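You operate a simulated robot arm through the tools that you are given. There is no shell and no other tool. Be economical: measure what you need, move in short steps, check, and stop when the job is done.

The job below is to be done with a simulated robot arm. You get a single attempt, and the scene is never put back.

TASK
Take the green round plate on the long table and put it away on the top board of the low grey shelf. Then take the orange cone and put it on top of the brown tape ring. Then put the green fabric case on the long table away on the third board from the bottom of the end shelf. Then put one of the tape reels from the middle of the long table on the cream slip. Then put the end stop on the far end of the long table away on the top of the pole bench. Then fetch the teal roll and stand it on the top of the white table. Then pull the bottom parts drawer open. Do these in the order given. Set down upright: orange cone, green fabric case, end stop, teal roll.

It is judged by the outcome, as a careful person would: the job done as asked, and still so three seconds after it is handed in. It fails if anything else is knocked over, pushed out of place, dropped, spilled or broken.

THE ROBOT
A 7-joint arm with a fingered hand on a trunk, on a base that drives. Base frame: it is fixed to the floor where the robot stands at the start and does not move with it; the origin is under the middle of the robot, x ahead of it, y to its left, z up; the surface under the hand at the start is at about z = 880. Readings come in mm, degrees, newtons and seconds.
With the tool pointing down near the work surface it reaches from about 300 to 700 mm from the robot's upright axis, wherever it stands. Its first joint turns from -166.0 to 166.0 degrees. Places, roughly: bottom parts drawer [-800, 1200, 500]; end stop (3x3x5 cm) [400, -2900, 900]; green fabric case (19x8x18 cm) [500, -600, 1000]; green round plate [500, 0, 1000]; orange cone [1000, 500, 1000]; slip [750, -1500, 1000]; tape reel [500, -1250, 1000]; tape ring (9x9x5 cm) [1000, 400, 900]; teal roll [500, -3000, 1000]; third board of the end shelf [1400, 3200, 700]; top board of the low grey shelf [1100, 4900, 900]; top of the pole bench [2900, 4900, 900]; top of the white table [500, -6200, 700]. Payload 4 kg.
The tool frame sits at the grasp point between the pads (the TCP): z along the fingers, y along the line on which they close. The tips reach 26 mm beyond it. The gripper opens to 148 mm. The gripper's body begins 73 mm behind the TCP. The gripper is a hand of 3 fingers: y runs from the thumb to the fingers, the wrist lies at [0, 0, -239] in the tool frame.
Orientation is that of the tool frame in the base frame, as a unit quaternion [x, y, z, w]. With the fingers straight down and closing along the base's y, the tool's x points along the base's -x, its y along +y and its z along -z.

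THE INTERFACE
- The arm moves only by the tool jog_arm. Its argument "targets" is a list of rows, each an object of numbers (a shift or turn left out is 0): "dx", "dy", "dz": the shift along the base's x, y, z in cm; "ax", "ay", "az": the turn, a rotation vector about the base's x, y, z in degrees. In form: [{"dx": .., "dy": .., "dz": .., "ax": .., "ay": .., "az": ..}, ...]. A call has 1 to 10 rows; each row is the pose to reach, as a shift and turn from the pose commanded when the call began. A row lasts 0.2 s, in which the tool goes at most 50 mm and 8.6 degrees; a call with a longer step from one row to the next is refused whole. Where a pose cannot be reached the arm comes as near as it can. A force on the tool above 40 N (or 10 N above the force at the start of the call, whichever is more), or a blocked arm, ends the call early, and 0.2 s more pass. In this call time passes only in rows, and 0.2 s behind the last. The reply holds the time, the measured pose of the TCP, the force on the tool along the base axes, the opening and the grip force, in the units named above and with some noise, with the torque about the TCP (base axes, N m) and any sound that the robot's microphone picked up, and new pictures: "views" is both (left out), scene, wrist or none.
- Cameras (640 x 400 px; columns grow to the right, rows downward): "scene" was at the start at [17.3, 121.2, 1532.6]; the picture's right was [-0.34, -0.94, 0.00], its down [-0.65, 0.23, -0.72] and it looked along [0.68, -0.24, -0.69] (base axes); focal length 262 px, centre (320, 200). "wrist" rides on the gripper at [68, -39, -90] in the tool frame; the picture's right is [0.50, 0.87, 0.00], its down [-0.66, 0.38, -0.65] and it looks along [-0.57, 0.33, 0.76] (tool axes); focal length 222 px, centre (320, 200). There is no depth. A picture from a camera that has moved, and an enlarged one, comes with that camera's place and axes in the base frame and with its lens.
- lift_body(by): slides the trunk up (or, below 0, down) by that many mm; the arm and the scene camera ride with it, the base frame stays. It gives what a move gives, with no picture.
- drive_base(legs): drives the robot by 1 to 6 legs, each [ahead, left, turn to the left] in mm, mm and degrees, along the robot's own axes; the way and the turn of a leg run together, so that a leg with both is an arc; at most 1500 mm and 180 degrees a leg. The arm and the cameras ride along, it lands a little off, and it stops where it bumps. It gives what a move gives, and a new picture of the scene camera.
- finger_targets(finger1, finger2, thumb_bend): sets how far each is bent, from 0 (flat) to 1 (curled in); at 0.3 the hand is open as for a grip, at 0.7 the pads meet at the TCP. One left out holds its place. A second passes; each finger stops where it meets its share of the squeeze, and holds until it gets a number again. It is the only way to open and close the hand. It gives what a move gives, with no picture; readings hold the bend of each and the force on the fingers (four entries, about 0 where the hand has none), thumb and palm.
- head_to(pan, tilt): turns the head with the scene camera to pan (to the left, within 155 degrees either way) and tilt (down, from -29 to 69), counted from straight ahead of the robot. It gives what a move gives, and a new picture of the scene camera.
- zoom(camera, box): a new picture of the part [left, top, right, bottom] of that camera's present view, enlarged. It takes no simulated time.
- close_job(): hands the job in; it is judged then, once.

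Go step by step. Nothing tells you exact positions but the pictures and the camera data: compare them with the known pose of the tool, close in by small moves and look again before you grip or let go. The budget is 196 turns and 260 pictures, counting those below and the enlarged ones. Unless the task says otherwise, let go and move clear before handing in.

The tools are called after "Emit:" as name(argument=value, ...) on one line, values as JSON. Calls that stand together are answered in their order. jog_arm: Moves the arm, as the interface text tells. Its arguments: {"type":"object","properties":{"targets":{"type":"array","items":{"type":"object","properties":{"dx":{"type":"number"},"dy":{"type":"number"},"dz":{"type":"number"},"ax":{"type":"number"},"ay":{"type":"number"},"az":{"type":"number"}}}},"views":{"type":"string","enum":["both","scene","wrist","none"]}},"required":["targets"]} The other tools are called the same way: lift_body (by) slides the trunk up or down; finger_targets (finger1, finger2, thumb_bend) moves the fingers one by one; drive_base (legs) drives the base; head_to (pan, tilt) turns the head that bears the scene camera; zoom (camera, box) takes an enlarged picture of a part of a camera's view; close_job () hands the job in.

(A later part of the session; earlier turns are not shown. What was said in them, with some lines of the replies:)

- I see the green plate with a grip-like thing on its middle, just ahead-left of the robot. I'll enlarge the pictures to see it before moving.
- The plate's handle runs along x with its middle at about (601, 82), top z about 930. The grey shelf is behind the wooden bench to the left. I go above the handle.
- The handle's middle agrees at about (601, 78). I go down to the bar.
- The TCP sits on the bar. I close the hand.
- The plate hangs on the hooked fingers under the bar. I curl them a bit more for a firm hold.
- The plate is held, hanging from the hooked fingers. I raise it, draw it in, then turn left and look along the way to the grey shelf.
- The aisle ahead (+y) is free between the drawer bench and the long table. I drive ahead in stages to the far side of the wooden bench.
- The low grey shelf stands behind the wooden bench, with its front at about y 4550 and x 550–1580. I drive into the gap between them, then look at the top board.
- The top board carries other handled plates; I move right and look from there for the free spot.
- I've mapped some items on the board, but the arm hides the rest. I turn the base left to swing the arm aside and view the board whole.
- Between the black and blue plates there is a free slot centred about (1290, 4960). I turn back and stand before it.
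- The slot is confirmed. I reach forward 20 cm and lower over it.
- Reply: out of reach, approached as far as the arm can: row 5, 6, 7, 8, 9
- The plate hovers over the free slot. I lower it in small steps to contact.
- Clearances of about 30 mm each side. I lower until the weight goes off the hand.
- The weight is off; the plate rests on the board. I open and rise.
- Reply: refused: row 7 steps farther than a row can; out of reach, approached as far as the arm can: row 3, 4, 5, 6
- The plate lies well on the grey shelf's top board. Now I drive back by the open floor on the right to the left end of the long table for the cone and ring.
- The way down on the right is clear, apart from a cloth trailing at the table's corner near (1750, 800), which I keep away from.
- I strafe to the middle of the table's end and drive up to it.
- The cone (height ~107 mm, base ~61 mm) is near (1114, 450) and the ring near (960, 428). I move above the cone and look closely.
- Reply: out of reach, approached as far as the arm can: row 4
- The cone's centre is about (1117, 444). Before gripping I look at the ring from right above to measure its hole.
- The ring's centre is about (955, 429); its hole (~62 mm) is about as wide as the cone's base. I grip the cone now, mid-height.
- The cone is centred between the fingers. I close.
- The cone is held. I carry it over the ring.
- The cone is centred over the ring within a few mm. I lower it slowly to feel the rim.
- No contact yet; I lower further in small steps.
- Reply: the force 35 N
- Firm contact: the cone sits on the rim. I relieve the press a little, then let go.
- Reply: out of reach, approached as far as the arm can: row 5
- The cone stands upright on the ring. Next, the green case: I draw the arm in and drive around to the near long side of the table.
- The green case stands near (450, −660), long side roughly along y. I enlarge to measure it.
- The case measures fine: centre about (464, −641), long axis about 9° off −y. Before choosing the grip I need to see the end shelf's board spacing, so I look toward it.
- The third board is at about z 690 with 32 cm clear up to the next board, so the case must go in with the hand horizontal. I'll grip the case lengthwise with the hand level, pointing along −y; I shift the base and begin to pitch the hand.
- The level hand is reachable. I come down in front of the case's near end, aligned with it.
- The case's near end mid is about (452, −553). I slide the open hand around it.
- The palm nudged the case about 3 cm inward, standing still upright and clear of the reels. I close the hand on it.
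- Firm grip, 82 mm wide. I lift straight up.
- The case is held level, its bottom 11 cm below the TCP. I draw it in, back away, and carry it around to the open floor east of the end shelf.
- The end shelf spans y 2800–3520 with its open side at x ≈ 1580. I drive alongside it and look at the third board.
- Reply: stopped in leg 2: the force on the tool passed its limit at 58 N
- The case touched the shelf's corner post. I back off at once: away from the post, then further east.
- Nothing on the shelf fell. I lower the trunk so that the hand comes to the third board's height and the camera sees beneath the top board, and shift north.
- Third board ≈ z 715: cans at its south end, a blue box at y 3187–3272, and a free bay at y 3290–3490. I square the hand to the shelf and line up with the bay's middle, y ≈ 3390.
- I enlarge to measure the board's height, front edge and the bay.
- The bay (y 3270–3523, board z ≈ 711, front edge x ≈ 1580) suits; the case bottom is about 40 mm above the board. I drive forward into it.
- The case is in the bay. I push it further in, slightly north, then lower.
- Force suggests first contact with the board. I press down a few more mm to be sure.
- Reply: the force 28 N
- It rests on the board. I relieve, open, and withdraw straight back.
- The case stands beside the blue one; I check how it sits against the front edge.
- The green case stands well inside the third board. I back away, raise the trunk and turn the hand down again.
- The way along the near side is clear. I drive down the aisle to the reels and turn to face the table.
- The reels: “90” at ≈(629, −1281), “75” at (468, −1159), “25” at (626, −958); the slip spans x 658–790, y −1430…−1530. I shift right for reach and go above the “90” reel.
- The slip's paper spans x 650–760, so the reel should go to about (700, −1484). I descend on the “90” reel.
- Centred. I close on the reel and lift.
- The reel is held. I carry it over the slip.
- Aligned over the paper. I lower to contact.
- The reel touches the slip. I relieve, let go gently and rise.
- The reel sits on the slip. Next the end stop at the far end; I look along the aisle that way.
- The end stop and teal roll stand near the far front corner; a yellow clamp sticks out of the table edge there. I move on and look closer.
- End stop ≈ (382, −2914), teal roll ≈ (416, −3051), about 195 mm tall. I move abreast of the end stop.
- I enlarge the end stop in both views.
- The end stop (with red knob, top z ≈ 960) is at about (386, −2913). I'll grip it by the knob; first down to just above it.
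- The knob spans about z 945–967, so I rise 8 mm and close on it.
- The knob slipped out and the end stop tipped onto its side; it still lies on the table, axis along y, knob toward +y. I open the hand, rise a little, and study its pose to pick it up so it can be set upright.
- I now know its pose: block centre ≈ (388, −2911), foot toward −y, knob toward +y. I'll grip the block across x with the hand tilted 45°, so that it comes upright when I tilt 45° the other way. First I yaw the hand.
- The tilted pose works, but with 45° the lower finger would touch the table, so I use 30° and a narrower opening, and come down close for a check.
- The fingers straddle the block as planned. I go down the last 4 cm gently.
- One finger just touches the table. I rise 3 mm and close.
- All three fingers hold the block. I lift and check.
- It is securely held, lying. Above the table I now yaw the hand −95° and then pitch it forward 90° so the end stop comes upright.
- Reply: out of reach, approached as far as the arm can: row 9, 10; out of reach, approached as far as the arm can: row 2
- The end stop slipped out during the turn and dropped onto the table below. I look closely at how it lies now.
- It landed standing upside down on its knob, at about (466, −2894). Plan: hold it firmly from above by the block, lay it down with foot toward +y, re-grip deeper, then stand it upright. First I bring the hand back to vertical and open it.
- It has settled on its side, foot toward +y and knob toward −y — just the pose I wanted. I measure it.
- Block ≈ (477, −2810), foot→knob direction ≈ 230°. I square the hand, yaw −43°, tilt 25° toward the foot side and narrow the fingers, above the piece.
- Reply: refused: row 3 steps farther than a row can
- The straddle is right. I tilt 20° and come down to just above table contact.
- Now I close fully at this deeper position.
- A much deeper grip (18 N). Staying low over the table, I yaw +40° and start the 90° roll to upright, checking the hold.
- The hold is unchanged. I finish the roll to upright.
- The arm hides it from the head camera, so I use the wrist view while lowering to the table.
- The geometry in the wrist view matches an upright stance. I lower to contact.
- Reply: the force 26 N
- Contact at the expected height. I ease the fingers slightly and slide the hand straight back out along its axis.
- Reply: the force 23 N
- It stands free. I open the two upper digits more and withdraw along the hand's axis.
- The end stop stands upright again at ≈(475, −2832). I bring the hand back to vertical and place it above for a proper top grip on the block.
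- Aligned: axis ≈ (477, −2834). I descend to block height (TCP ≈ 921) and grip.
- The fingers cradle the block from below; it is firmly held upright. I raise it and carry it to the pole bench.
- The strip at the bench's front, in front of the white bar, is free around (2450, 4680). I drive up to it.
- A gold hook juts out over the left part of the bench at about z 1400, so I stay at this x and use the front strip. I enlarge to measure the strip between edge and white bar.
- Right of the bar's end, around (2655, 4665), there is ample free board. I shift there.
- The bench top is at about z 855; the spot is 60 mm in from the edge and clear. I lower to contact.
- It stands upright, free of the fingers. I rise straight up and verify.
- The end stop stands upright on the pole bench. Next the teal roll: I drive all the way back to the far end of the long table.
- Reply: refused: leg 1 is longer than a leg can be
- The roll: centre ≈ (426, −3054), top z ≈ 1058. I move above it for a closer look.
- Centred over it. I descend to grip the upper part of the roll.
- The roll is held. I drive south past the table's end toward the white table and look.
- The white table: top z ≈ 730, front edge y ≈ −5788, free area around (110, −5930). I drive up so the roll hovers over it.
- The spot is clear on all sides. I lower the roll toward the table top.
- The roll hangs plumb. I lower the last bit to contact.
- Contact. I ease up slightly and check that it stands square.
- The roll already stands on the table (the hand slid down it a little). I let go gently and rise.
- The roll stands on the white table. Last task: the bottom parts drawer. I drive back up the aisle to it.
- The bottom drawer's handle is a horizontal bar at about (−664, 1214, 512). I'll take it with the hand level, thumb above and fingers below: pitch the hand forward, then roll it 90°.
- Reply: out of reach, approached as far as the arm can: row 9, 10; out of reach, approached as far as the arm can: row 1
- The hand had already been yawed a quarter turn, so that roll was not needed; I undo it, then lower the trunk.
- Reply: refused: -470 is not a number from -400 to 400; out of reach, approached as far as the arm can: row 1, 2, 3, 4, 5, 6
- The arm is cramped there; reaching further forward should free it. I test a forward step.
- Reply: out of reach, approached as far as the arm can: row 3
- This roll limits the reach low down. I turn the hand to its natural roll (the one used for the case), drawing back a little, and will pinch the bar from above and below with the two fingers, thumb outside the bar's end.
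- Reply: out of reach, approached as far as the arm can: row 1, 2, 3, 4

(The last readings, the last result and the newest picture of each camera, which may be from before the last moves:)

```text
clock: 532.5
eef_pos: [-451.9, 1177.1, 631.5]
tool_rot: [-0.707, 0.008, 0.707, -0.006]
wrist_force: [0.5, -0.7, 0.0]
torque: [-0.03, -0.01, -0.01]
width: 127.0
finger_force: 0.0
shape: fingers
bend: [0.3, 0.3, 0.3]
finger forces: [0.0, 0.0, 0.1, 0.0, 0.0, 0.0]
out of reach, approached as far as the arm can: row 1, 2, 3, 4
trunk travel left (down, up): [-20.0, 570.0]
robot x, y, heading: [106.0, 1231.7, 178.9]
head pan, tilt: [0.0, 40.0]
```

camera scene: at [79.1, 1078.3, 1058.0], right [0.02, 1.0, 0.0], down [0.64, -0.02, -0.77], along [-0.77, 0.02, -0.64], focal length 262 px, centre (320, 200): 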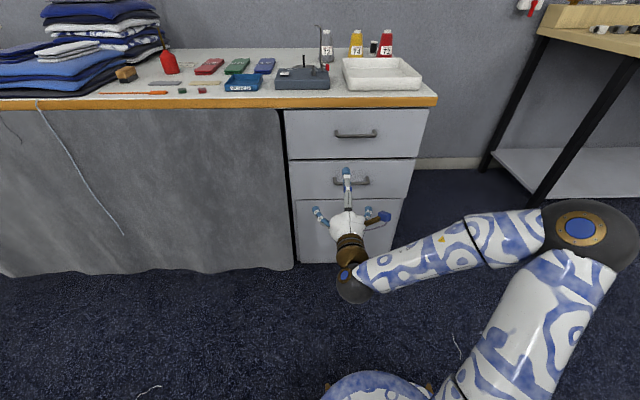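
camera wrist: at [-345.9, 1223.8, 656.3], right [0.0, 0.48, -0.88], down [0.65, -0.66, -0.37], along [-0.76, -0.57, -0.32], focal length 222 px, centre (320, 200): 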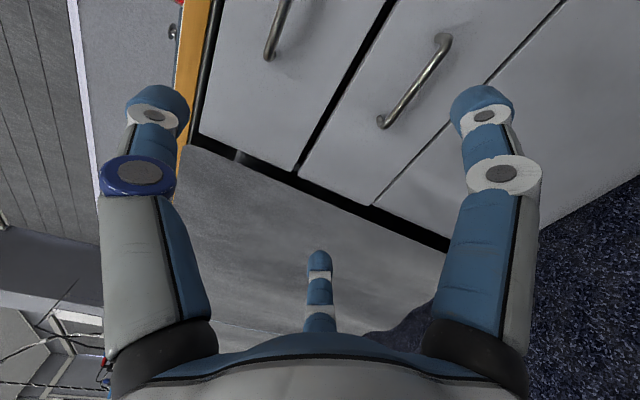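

The wrist is too near the body. I back the base 120 mm and reach further out, then lower.

Emit:
drive_base(legs=[[-120, 0, 0]])

Emit:
jog_arm(targets=[{"dx": -4, "dy": 1}, {"dx": -8, "dy": 2}, {"dx": -12, "dy": 3}, {"dx": -16, "dy": 4}, {"dx": -20, "dy": 5}, {"dx": -24, "dy": 6, "dz": -1}], views="none")

Emit:
jog_arm(targets=[{"dz": -3}, {"dz": -6}, {"dz": -9}, {"dz": -11}], views="both")

```text
clock: 533.8
eef_pos: [-333.1, 1173.6, 631.7]
tool_rot: [0.707, -0.007, -0.707, 0.007]
wrist_force: [0.2, -0.5, 0.3]
torque: [0.03, -0.01, 0.0]
width: 127.3
finger_force: 0.0
shape: fingers
bend: [0.3, 0.3, 0.3]
finger forces: [0.1, 0.1, 0.1, 0.0, 0.1, 0.0]
trunk travel left (down, up): [-20.0, 570.0]
robot x, y, heading: [226.8, 1222.8, 179.0]
head pan, tilt: [0.0, 40.0]
camera scene: at [198.0, 1075.2, 1058.0], right [0.02, 1.0, 0.0], down [0.64, -0.01, -0.77], along [-0.77, 0.02, -0.64], focal length 262 px, centre (320, 200)
```

scene: 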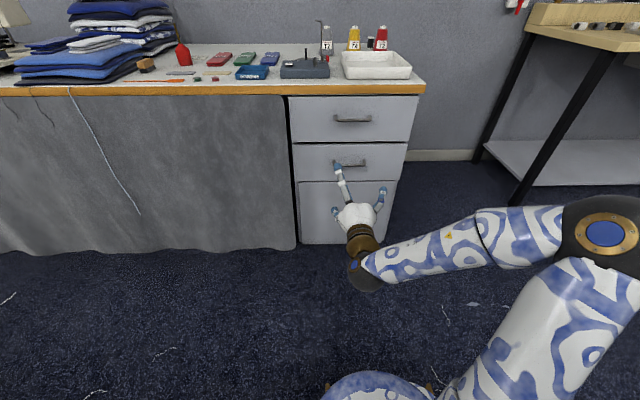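

```text
clock: 535.1
eef_pos: [-569.9, 1275.7, 637.2]
tool_rot: [0.716, 0.009, -0.697, 0.023]
wrist_force: [0.7, 0.6, 0.0]
torque: [0.02, 0.02, 0.02]
width: 127.0
finger_force: 0.0
shape: fingers
bend: [0.3, 0.3, 0.3]
finger forces: [0.0, 0.1, 0.0, 0.1, 0.0, 0.1]
out of reach, approached as far as the arm can: row 1, 2, 3, 4, 5, 6
trunk travel left (down, up): [-20.0, 570.0]
robot x, y, heading: [225.7, 1228.0, 178.9]
head pan, tilt: [0.0, 40.0]
```

```text
clock: 536.1
eef_pos: [-585.0, 1299.4, 553.2]
tool_rot: [0.724, 0.02, -0.689, 0.034]
wrist_force: [0.5, -0.3, 0.3]
torque: [0.01, 0.01, -0.01]
width: 126.9
finger_force: 0.0
shape: fingers
bend: [0.3, 0.3, 0.3]
finger forces: [0.1, 0.0, 0.1, 0.1, 0.1, 0.0]
out of reach, approached as far as the arm can: row 1, 2, 3, 4
trunk travel left (down, up): [-20.0, 570.0]
robot x, y, heading: [223.4, 1224.1, 179.0]
head pan, tilt: [0.0, 40.0]
camera scene: at [198.0, 1075.2, 1058.0], right [0.02, 1.0, 0.0], down [0.64, -0.01, -0.77], along [-0.77, 0.02, -0.64], focal length 262 px, centre (320, 200)
camera wrist: at [-493.5, 1344.6, 490.6], right [0.09, -0.87, -0.48], down [0.65, -0.32, 0.69], along [-0.76, -0.37, 0.54], focal length 222 px, centre (320, 200)
```

scene: 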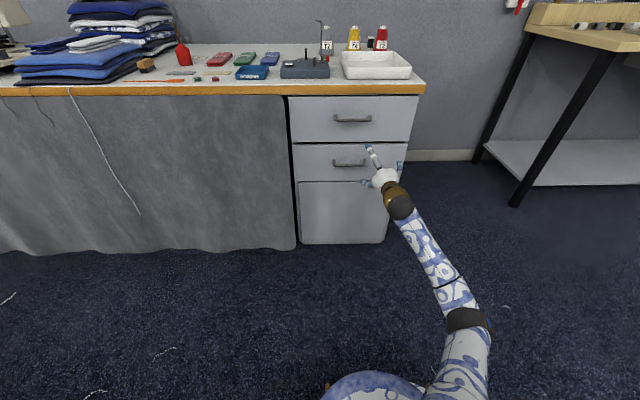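
wrist: 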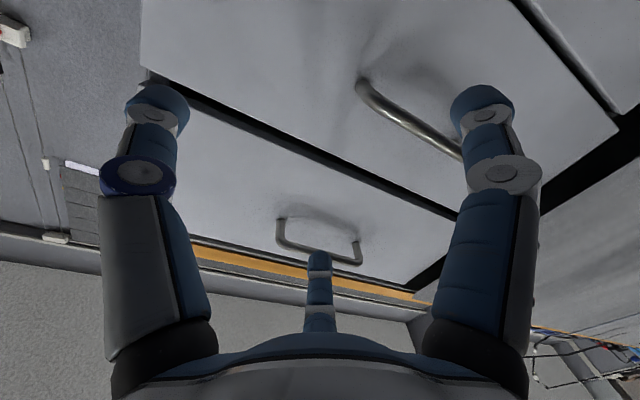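

Nearly at full stretch now. I draw the hand back 12 cm while correcting height, then step the base nearer so the arm has slack.

Emit:
jog_arm(targets=[{"dx": 4, "dy": -1, "dz": -1}, {"dx": 8, "dy": -2, "dz": -2.5}, {"dx": 12, "dy": -3, "dz": -3.5}], views="none")

```text
clock: 537.0
eef_pos: [-469.1, 1304.8, 564.0]
tool_rot: [0.728, 0.021, -0.685, 0.034]
wrist_force: [-0.3, 1.1, 0.2]
torque: [0.0, -0.02, 0.03]
width: 126.9
finger_force: 0.1
shape: fingers
bend: [0.3, 0.3, 0.3]
finger forces: [0.0, 0.0, 0.0, 0.1, 0.1, 0.1]
out of reach, approached as far as the arm can: row 1, 2, 3
trunk travel left (down, up): [-20.0, 570.0]
robot x, y, heading: [225.4, 1227.9, 179.0]
head pan, tilt: [0.0, 40.0]
```

The low level pose works better off to the left (as with the case). I shift the base north 410 mm and bring the hand over to the robot's left.

Emit:
drive_base(legs=[[0, -410, 0]])

Emit:
jog_arm(targets=[{"dy": -3, "dz": 3}, {"dy": -7, "dz": 5}, {"dy": -11, "dz": 7}, {"dy": -15.5, "dz": 8}, {"dy": -20, "dz": 8}, {"dy": -24.5, "dz": 8}, {"dy": -29, "dz": 8}, {"dy": -33.5, "dz": 8}, {"dy": -38, "dz": 8}, {"dy": -42.5, "dz": 8}], views="none")

Emit:
jog_arm(targets=[{"dz": -4}, {"dz": -8}, {"dz": -12}], views="none")

```text
clock: 539.5
eef_pos: [-462.5, 1712.9, 563.8]
tool_rot: [0.727, 0.023, -0.685, 0.036]
wrist_force: [0.5, -0.5, -0.8]
torque: [-0.01, 0.01, 0.0]
width: 127.3
finger_force: 0.0
shape: fingers
bend: [0.3, 0.3, 0.3]
finger forces: [0.0, 0.0, 0.0, 0.0, 0.0, 0.0]
trunk travel left (down, up): [-20.0, 570.0]
robot x, y, heading: [234.6, 1641.3, 179.4]
head pan, tilt: [0.0, 40.0]
camera scene: at [206.4, 1488.1, 1058.0], right [0.01, 1.0, 0.0], down [0.64, -0.01, -0.77], along [-0.77, 0.01, -0.64], focal length 262 px, centre (320, 200)
```

scene: 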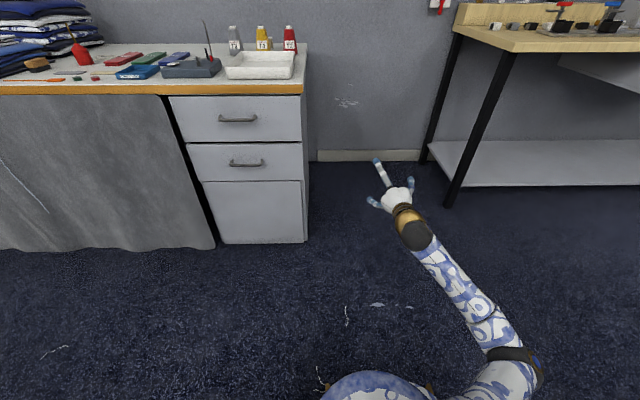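

```text
clock: 541.7
eef_pos: [-464.2, 1288.4, 644.1]
tool_rot: [0.727, 0.023, -0.685, 0.036]
wrist_force: [0.0, 0.3, 0.0]
torque: [0.0, 0.0, 0.04]
width: 127.0
finger_force: 0.1
shape: fingers
bend: [0.3, 0.3, 0.3]
finger forces: [0.1, 0.0, 0.1, 0.0, 0.0, 0.0]
out of reach, approached as far as the arm can: row 2, 3, 4
trunk travel left (down, up): [-20.0, 570.0]
robot x, y, heading: [234.1, 1639.9, 179.1]
head pan, tilt: [0.0, 40.0]
```

```text
clock: 542.5
eef_pos: [-462.1, 1288.0, 523.3]
tool_rot: [0.726, 0.023, -0.686, 0.037]
wrist_force: [0.4, 0.4, 0.2]
torque: [-0.02, -0.01, 0.02]
width: 127.1
finger_force: 0.0
shape: fingers
bend: [0.3, 0.3, 0.3]
finger forces: [0.1, 0.0, 0.0, 0.0, 0.0, 0.0]
trunk travel left (down, up): [-20.0, 570.0]
robot x, y, heading: [232.4, 1641.4, 179.5]
head pan, tilt: [0.0, 40.0]
```

Fully reachable here. I square the hand and approach to about 10 cm from the handle for a look.

Emit:
jog_arm(targets=[{"dx": -3, "dy": -1.6, "ay": 1.6, "az": -2.5}, {"dx": -6, "dy": -3.2, "ay": 3.2, "az": -4.9}, {"dx": -9, "dy": -4.8, "dz": -0.8, "ay": 3.2, "az": -4.9}], views="both")

Emit:
zoom(camera="scene", box=[170, 110, 330, 220])

```text
clock: 543.3
eef_pos: [-553.8, 1238.5, 514.7]
tool_rot: [0.708, -0.006, -0.706, 0.007]
wrist_force: [0.0, 0.1, -0.1]
torque: [-0.02, 0.0, -0.01]
width: 126.8
finger_force: 0.0
shape: fingers
bend: [0.3, 0.3, 0.3]
finger forces: [0.0, 0.1, 0.0, 0.0, 0.1, 0.0]
trunk travel left (down, up): [-20.0, 570.0]
robot x, y, heading: [230.5, 1640.0, 179.2]
head pan, tilt: [0.0, 40.0]
camera scene: at [206.5, 1488.0, 1058.1], right [0.01, 1.0, 0.0], down [0.64, -0.01, -0.77], along [-0.77, 0.01, -0.64], focal length 262 px, centre (320, 200)
camera wrist: at [-461.2, 1276.7, 447.9], right [0.0, -0.88, -0.48], down [0.65, -0.37, 0.66], along [-0.76, -0.32, 0.57], focal length 222 px, centre (320, 200)
```

scene: 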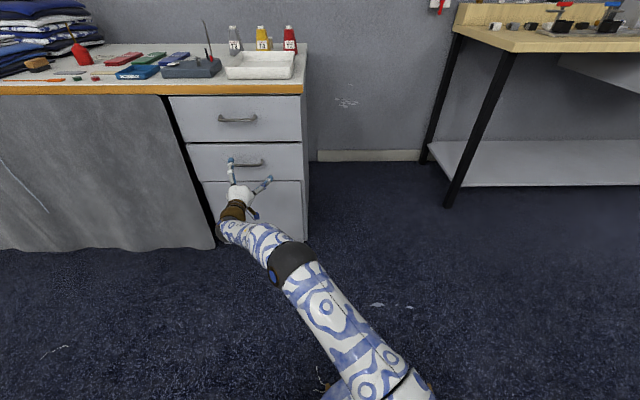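
wrist: 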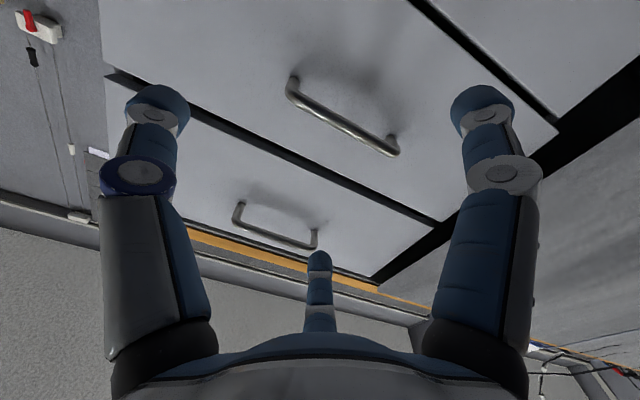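

```text
3.64 times, centred on (250, 165) of scene
camera zoom: at [206.5, 1488.0, 1058.1], right [0.01, 1.0, 0.0], down [0.64, -0.01, -0.77], along [-0.77, 0.01, -0.64], focal length 952 px, centre (574, 327)
```

zoom: 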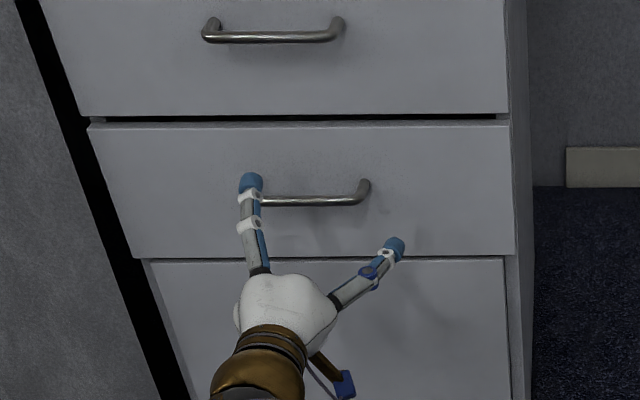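

The bar spans y 1157–1273 at z ≈ 511; the hand is placed so the thumb passes outside its end. I close in carefully.

Emit:
jog_arm(targets=[{"dx": -3, "dz": -0.2}, {"dx": -6, "dz": -0.3}, {"dx": -8, "dz": -0.3}, {"dx": -9.5, "dz": -0.3}], views="wrist")

Emit:
zoom(camera="scene", box=[170, 110, 330, 220])

```text
clock: 544.3
eef_pos: [-608.8, 1267.8, 514.0]
tool_rot: [0.708, -0.006, -0.706, 0.006]
wrist_force: [-0.1, 0.6, 0.2]
torque: [-0.03, 0.01, 0.0]
width: 127.1
finger_force: 0.1
shape: fingers
bend: [0.3, 0.3, 0.3]
finger forces: [0.1, 0.0, 0.1, 0.1, 0.0, 0.0]
out of reach, approached as far as the arm can: row 2, 3, 4
trunk travel left (down, up): [-20.0, 570.0]
robot x, y, heading: [233.8, 1642.3, 179.3]
head pan, tilt: [0.0, 40.0]
camera wrist: at [-516.9, 1305.2, 447.5], right [0.0, -0.87, -0.48], down [0.65, -0.37, 0.66], along [-0.76, -0.32, 0.57], focal length 222 px, centre (320, 200)
```

wrist: 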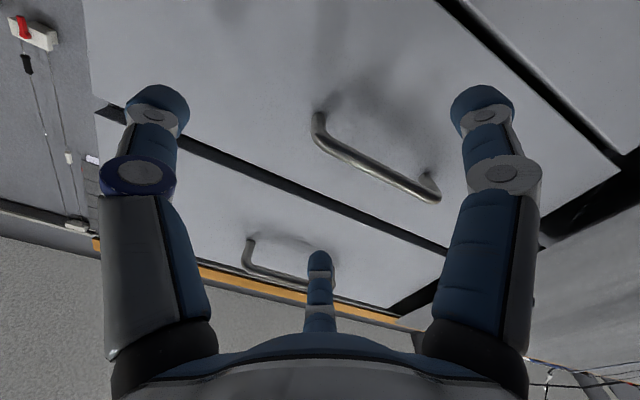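

```text
3.64 times, centred on (250, 165) of scene
camera zoom: at [206.4, 1487.9, 1058.0], right [0.01, 1.0, 0.0], down [0.64, -0.01, -0.77], along [-0.77, 0.01, -0.64], focal length 952 px, centre (574, 327)
```

zoom: 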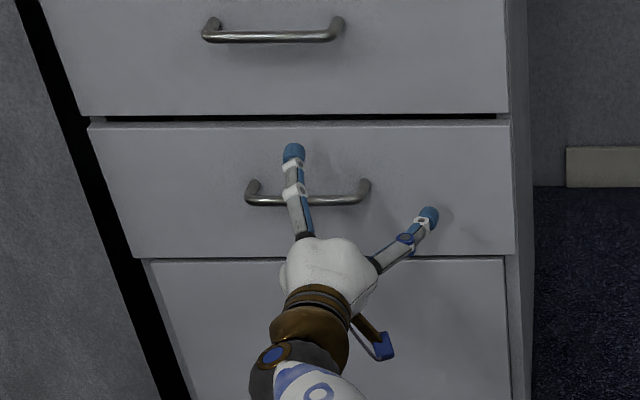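

At full stretch again. I draw back 8 cm, step the base 100 mm nearer and 30 mm south, then finish the approach.

Emit:
jog_arm(targets=[{"dx": 4}, {"dx": 8}], views="none")

Emit:
drive_base(legs=[[95, 30, 0]])

Emit:
jog_arm(targets=[{"dx": -0.5}, {"dx": -1}], views="wrist")

```text
clock: 544.9
eef_pos: [-574.7, 1226.4, 508.0]
tool_rot: [0.708, -0.006, -0.706, 0.006]
wrist_force: [-0.2, 0.8, 0.1]
torque: [-0.02, 0.03, 0.04]
width: 126.8
finger_force: 0.1
shape: fingers
bend: [0.3, 0.3, 0.3]
finger forces: [0.0, 0.1, 0.1, 0.0, 0.0, 0.0]
out of reach, approached as far as the arm can: row 1, 2
trunk travel left (down, up): [-20.0, 570.0]
robot x, y, heading: [234.8, 1642.6, 179.2]
head pan, tilt: [0.0, 40.0]
```

```text
clock: 546.0
eef_pos: [-671.5, 1198.5, 508.4]
tool_rot: [0.708, -0.008, -0.706, 0.005]
wrist_force: [4.7, 4.8, -3.3]
torque: [-0.2, 0.0, -0.35]
width: 131.1
finger_force: 2.8
shape: fingers
bend: [0.3, 0.3, 0.27]
finger forces: [0.0, 0.1, 0.0, 0.0, 5.8, 0.0]
trunk travel left (down, up): [-20.0, 570.0]
robot x, y, heading: [137.6, 1612.9, 179.0]
head pan, tilt: [0.0, 40.0]
camera scene: at [109.3, 1459.2, 1058.0], right [0.02, 1.0, 0.0], down [0.64, -0.01, -0.77], along [-0.77, 0.01, -0.64], focal length 262 px, centre (320, 200)
```

scene: 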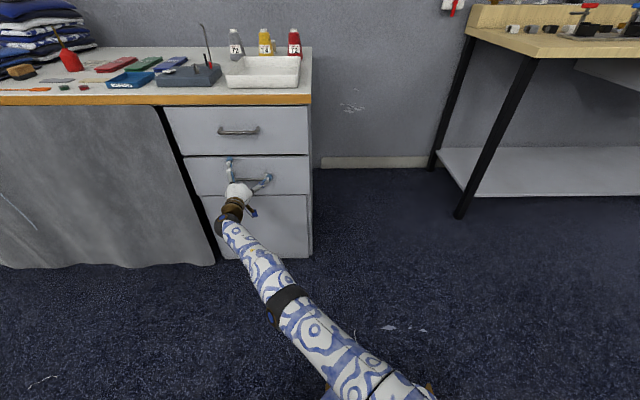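

```text
clock: 546.6
eef_pos: [-675.2, 1201.8, 506.6]
tool_rot: [0.708, -0.007, -0.706, 0.006]
wrist_force: [8.7, 4.4, -2.6]
torque: [-0.11, 0.01, -0.49]
width: 131.5
finger_force: 4.0
shape: fingers
bend: [0.3, 0.3, 0.27]
finger forces: [0.6, 0.3, 0.1, 0.0, 6.7, 0.1]
out of reach, approached as far as the arm can: row 2
trunk travel left (down, up): [-20.0, 570.0]
robot x, y, heading: [136.1, 1614.6, 179.0]
head pan, tilt: [0.0, 40.0]
camera wrist: at [-583.3, 1238.7, 440.2], right [0.0, -0.88, -0.48], down [0.65, -0.37, 0.66], along [-0.76, -0.31, 0.57], focal length 222 px, centre (320, 200)
```

wrist: 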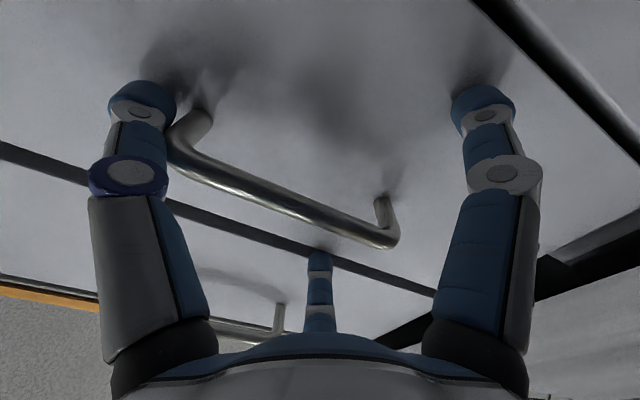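

The fingers now straddle the bar, thumb just outside its end. I close the fingers round it.

Emit:
finger_targets(finger1=0.85, finger2=0.85, thumb_bend=0.35)

Emit:
zoom(camera="wrist", box=[0, 0, 640, 400])

```text
clock: 547.6
eef_pos: [-673.7, 1200.2, 507.6]
tool_rot: [0.708, -0.008, -0.706, 0.006]
wrist_force: [31.5, 11.3, -4.0]
torque: [-0.33, -0.5, 0.92]
width: 127.8
finger_force: 21.7
shape: fingers
bend: [0.32, 0.33, 0.3]
finger forces: [16.9, 9.5, 0.1, 0.1, 16.9, 0.1]
trunk travel left (down, up): [-20.0, 570.0]
robot x, y, heading: [138.2, 1612.4, 179.1]
head pan, tilt: [0.0, 40.0]
```

```text
1.00 times, centred on (320, 200) of wrist (not enlarged: the box is as wide or as high as the picture)
camera zoom: at [-582.7, 1238.3, 440.7], right [0.0, -0.88, -0.48], down [0.65, -0.37, 0.66], along [-0.76, -0.31, 0.57], focal length 222 px, centre (320, 200)
```

zoom: 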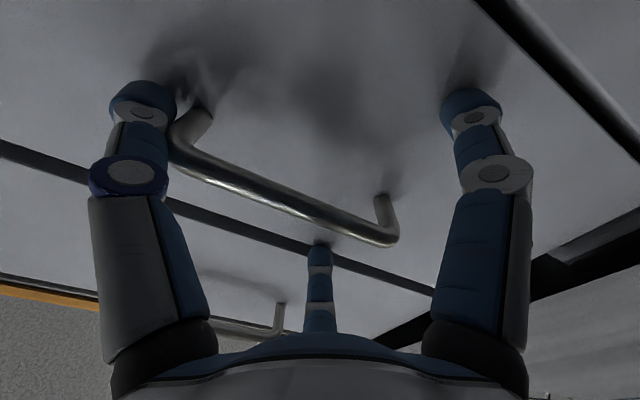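

The tips met the drawer face. I open, back off 14 mm, and close again.

Emit:
finger_targets(finger1=0.3, finger2=0.3, thumb_bend=0.27)

Emit:
jog_arm(targets=[{"dx": 0.7}, {"dx": 1.4}], views="none")

Emit:
finger_targets(finger1=0.85, finger2=0.85, thumb_bend=0.27)

Emit:
zoom(camera="wrist", box=[0, 0, 640, 400])

```text
clock: 548.6
eef_pos: [-676.1, 1200.6, 507.7]
tool_rot: [0.708, -0.008, -0.706, 0.005]
wrist_force: [12.5, 3.4, -1.8]
torque: [-0.05, 0.15, 0.2]
width: 130.7
finger_force: 6.0
shape: fingers
bend: [0.31, 0.31, 0.26]
finger forces: [4.2, 5.6, 0.0, 0.0, 2.4, 0.0]
trunk travel left (down, up): [-20.0, 570.0]
robot x, y, heading: [134.6, 1611.3, 179.1]
head pan, tilt: [0.0, 40.0]
```

```text
clock: 549.2
eef_pos: [-667.6, 1196.7, 507.3]
tool_rot: [0.708, -0.011, -0.706, 0.004]
wrist_force: [-2.0, 4.0, -0.5]
torque: [-0.01, -0.03, 0.11]
width: 132.0
finger_force: 0.9
shape: fingers
bend: [0.3, 0.3, 0.25]
finger forces: [0.0, 0.0, 0.0, 0.1, 3.2, 0.0]
out of reach, approached as far as the arm can: row 1, 2
trunk travel left (down, up): [-20.0, 570.0]
robot x, y, heading: [136.2, 1612.7, 179.3]
head pan, tilt: [0.0, 40.0]
```

```text
clock: 550.2
eef_pos: [-667.6, 1195.1, 506.5]
tool_rot: [0.708, -0.009, -0.706, 0.004]
wrist_force: [-1.2, 2.4, -1.4]
torque: [-0.06, -0.03, -0.18]
width: 69.9
finger_force: 1.8
shape: fingers
bend: [0.79, 0.79, 0.25]
finger forces: [0.0, 0.1, 0.0, 0.0, 3.4, 0.0]
trunk travel left (down, up): [-20.0, 570.0]
robot x, y, heading: [137.2, 1611.6, 179.1]
head pan, tilt: [0.0, 40.0]
```

```text
1.00 times, centred on (320, 200) of wrist (not enlarged: the box is as wide or as high as the picture)
camera zoom: at [-575.7, 1233.4, 439.0], right [0.0, -0.88, -0.48], down [0.65, -0.37, 0.66], along [-0.76, -0.31, 0.57], focal length 222 px, centre (320, 200)
```

zoom: 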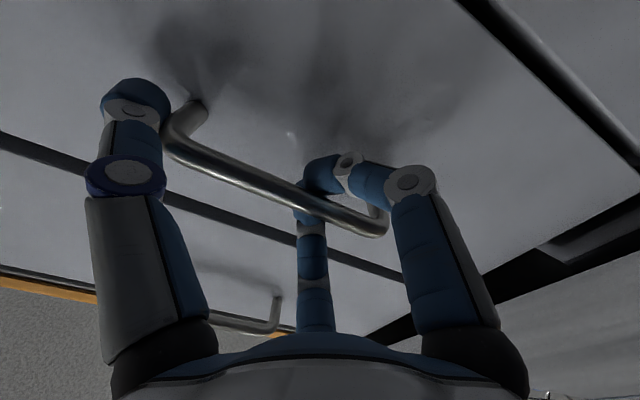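

Both fingers are hooked behind the bar. I pull by backing the base.

Emit:
drive_base(legs=[[-200, 0, 0]])

```text
clock: 551.8
eef_pos: [-469.8, 1193.4, 506.6]
tool_rot: [0.708, -0.009, -0.706, 0.005]
wrist_force: [-0.8, 7.2, -1.5]
torque: [-0.1, -0.02, -0.28]
width: 71.1
finger_force: 2.9
shape: fingers
bend: [0.81, 0.8, 0.23]
finger forces: [0.0, 0.0, 0.0, 0.0, 6.1, 0.1]
trunk travel left (down, up): [-20.0, 570.0]
robot x, y, heading: [333.8, 1613.0, 179.1]
head pan, tilt: [0.0, 40.0]
camera scene: at [307.4, 1456.2, 1058.0], right [0.02, 1.0, 0.0], down [0.64, -0.01, -0.77], along [-0.77, 0.01, -0.64], focal length 262 px, centre (320, 200)
```

scene: 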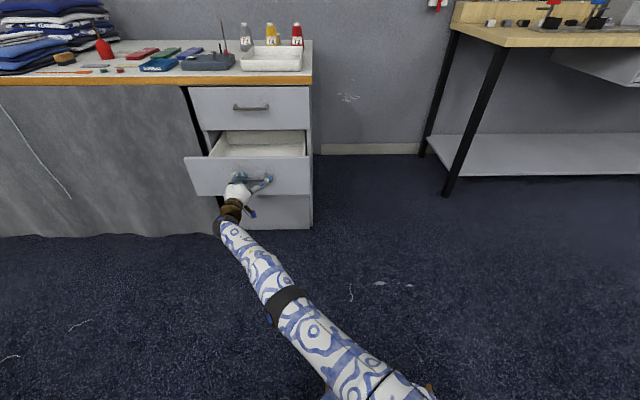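

The drawer slides open, about 20 cm. I draw it a little further to be clearly open.

Emit:
drive_base(legs=[[-70, 0, 0]])

Emit:
finger_targets(finger1=0.3, finger2=0.3, thumb_bend=0.2)

Emit:
drive_base(legs=[[-180, 0, 0]])

```text
clock: 552.9
eef_pos: [-399.2, 1192.3, 506.4]
tool_rot: [0.708, -0.009, -0.706, 0.004]
wrist_force: [-1.3, 8.0, -1.9]
torque: [-0.18, 0.0, -0.2]
width: 72.0
finger_force: 3.2
shape: fingers
bend: [0.81, 0.81, 0.23]
finger forces: [0.0, 0.0, 0.0, 0.0, 7.4, 0.0]
trunk travel left (down, up): [-20.0, 570.0]
robot x, y, heading: [403.6, 1609.1, 178.9]
head pan, tilt: [0.0, 40.0]
camera scene: at [378.4, 1455.2, 1058.0], right [0.02, 1.0, 0.0], down [0.64, -0.01, -0.77], along [-0.77, 0.01, -0.64], focal length 262 px, centre (320, 200)
```

scene: 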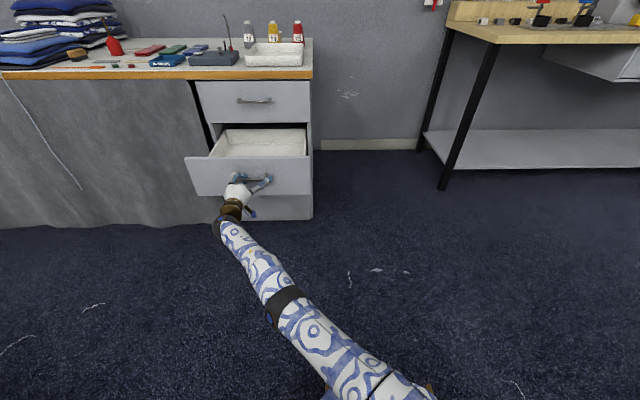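

```text
clock: 553.9
eef_pos: [-398.6, 1192.8, 506.2]
tool_rot: [0.708, -0.01, -0.706, 0.003]
wrist_force: [0.3, -1.0, -0.2]
torque: [0.05, -0.01, -0.02]
width: 137.1
finger_force: 0.0
shape: fingers
bend: [0.3, 0.3, 0.2]
finger forces: [0.0, 0.1, 0.0, 0.1, 0.0, 0.0]
trunk travel left (down, up): [-20.0, 570.0]
robot x, y, heading: [407.3, 1605.5, 178.8]
head pan, tilt: [0.0, 40.0]
```

```text
clock: 555.4
eef_pos: [-217.7, 1189.9, 507.3]
tool_rot: [0.708, -0.009, -0.706, 0.004]
wrist_force: [0.1, 0.6, 0.4]
torque: [0.01, 0.01, -0.01]
width: 137.2
finger_force: 0.2
shape: fingers
bend: [0.3, 0.3, 0.2]
finger forces: [0.0, 0.0, 0.0, 0.0, 0.0, 0.1]
trunk travel left (down, up): [-20.0, 570.0]
robot x, y, heading: [587.5, 1603.3, 179.0]
head pan, tilt: [0.0, 40.0]
camera scene: at [559.8, 1451.8, 1058.0], right [0.02, 1.0, 0.0], down [0.64, -0.01, -0.77], along [-0.77, 0.01, -0.64], focal length 262 px, centre (320, 200)
```

scene: 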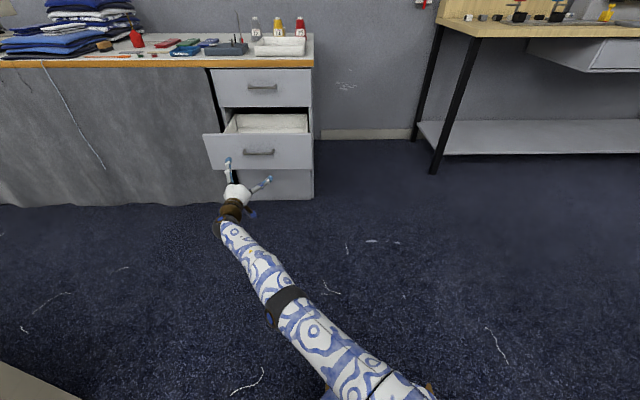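

The bottom drawer stays open and the hand is well clear; all seven tasks are done, so I hand the job in.

Emit:
close_job()

```text
The job is handed in.
```

I finished all seven tasks in the order given and handed the job in, but the end stop was dropped along the way and the shelf was bumped once.

- **End stop:** it slipped out of the hand twice at the long table. The first time it tipped over, and the second time it fell about 25 cm onto the table. I stood it up again and set it upright on the pole bench.
- **End shelf:** while I was carrying the green case, it knocked against the shelf's corner post (58 N on the tool) before I backed off. Nothing on the shelf fell.

The other six went as asked:

- **Green plate:** it is on the top board of the low grey shelf.
- **Orange cone:** it stands upright on the tape ring.
- **Green case:** it stands upright on the third board of the end shelf, beside the blue case.
- **Tape reel:** the 90 mm reel is on the cream slip.
- **Teal roll:** it stands on the white table.
- **Bottom parts drawer:** it is pulled open about 27 cm.
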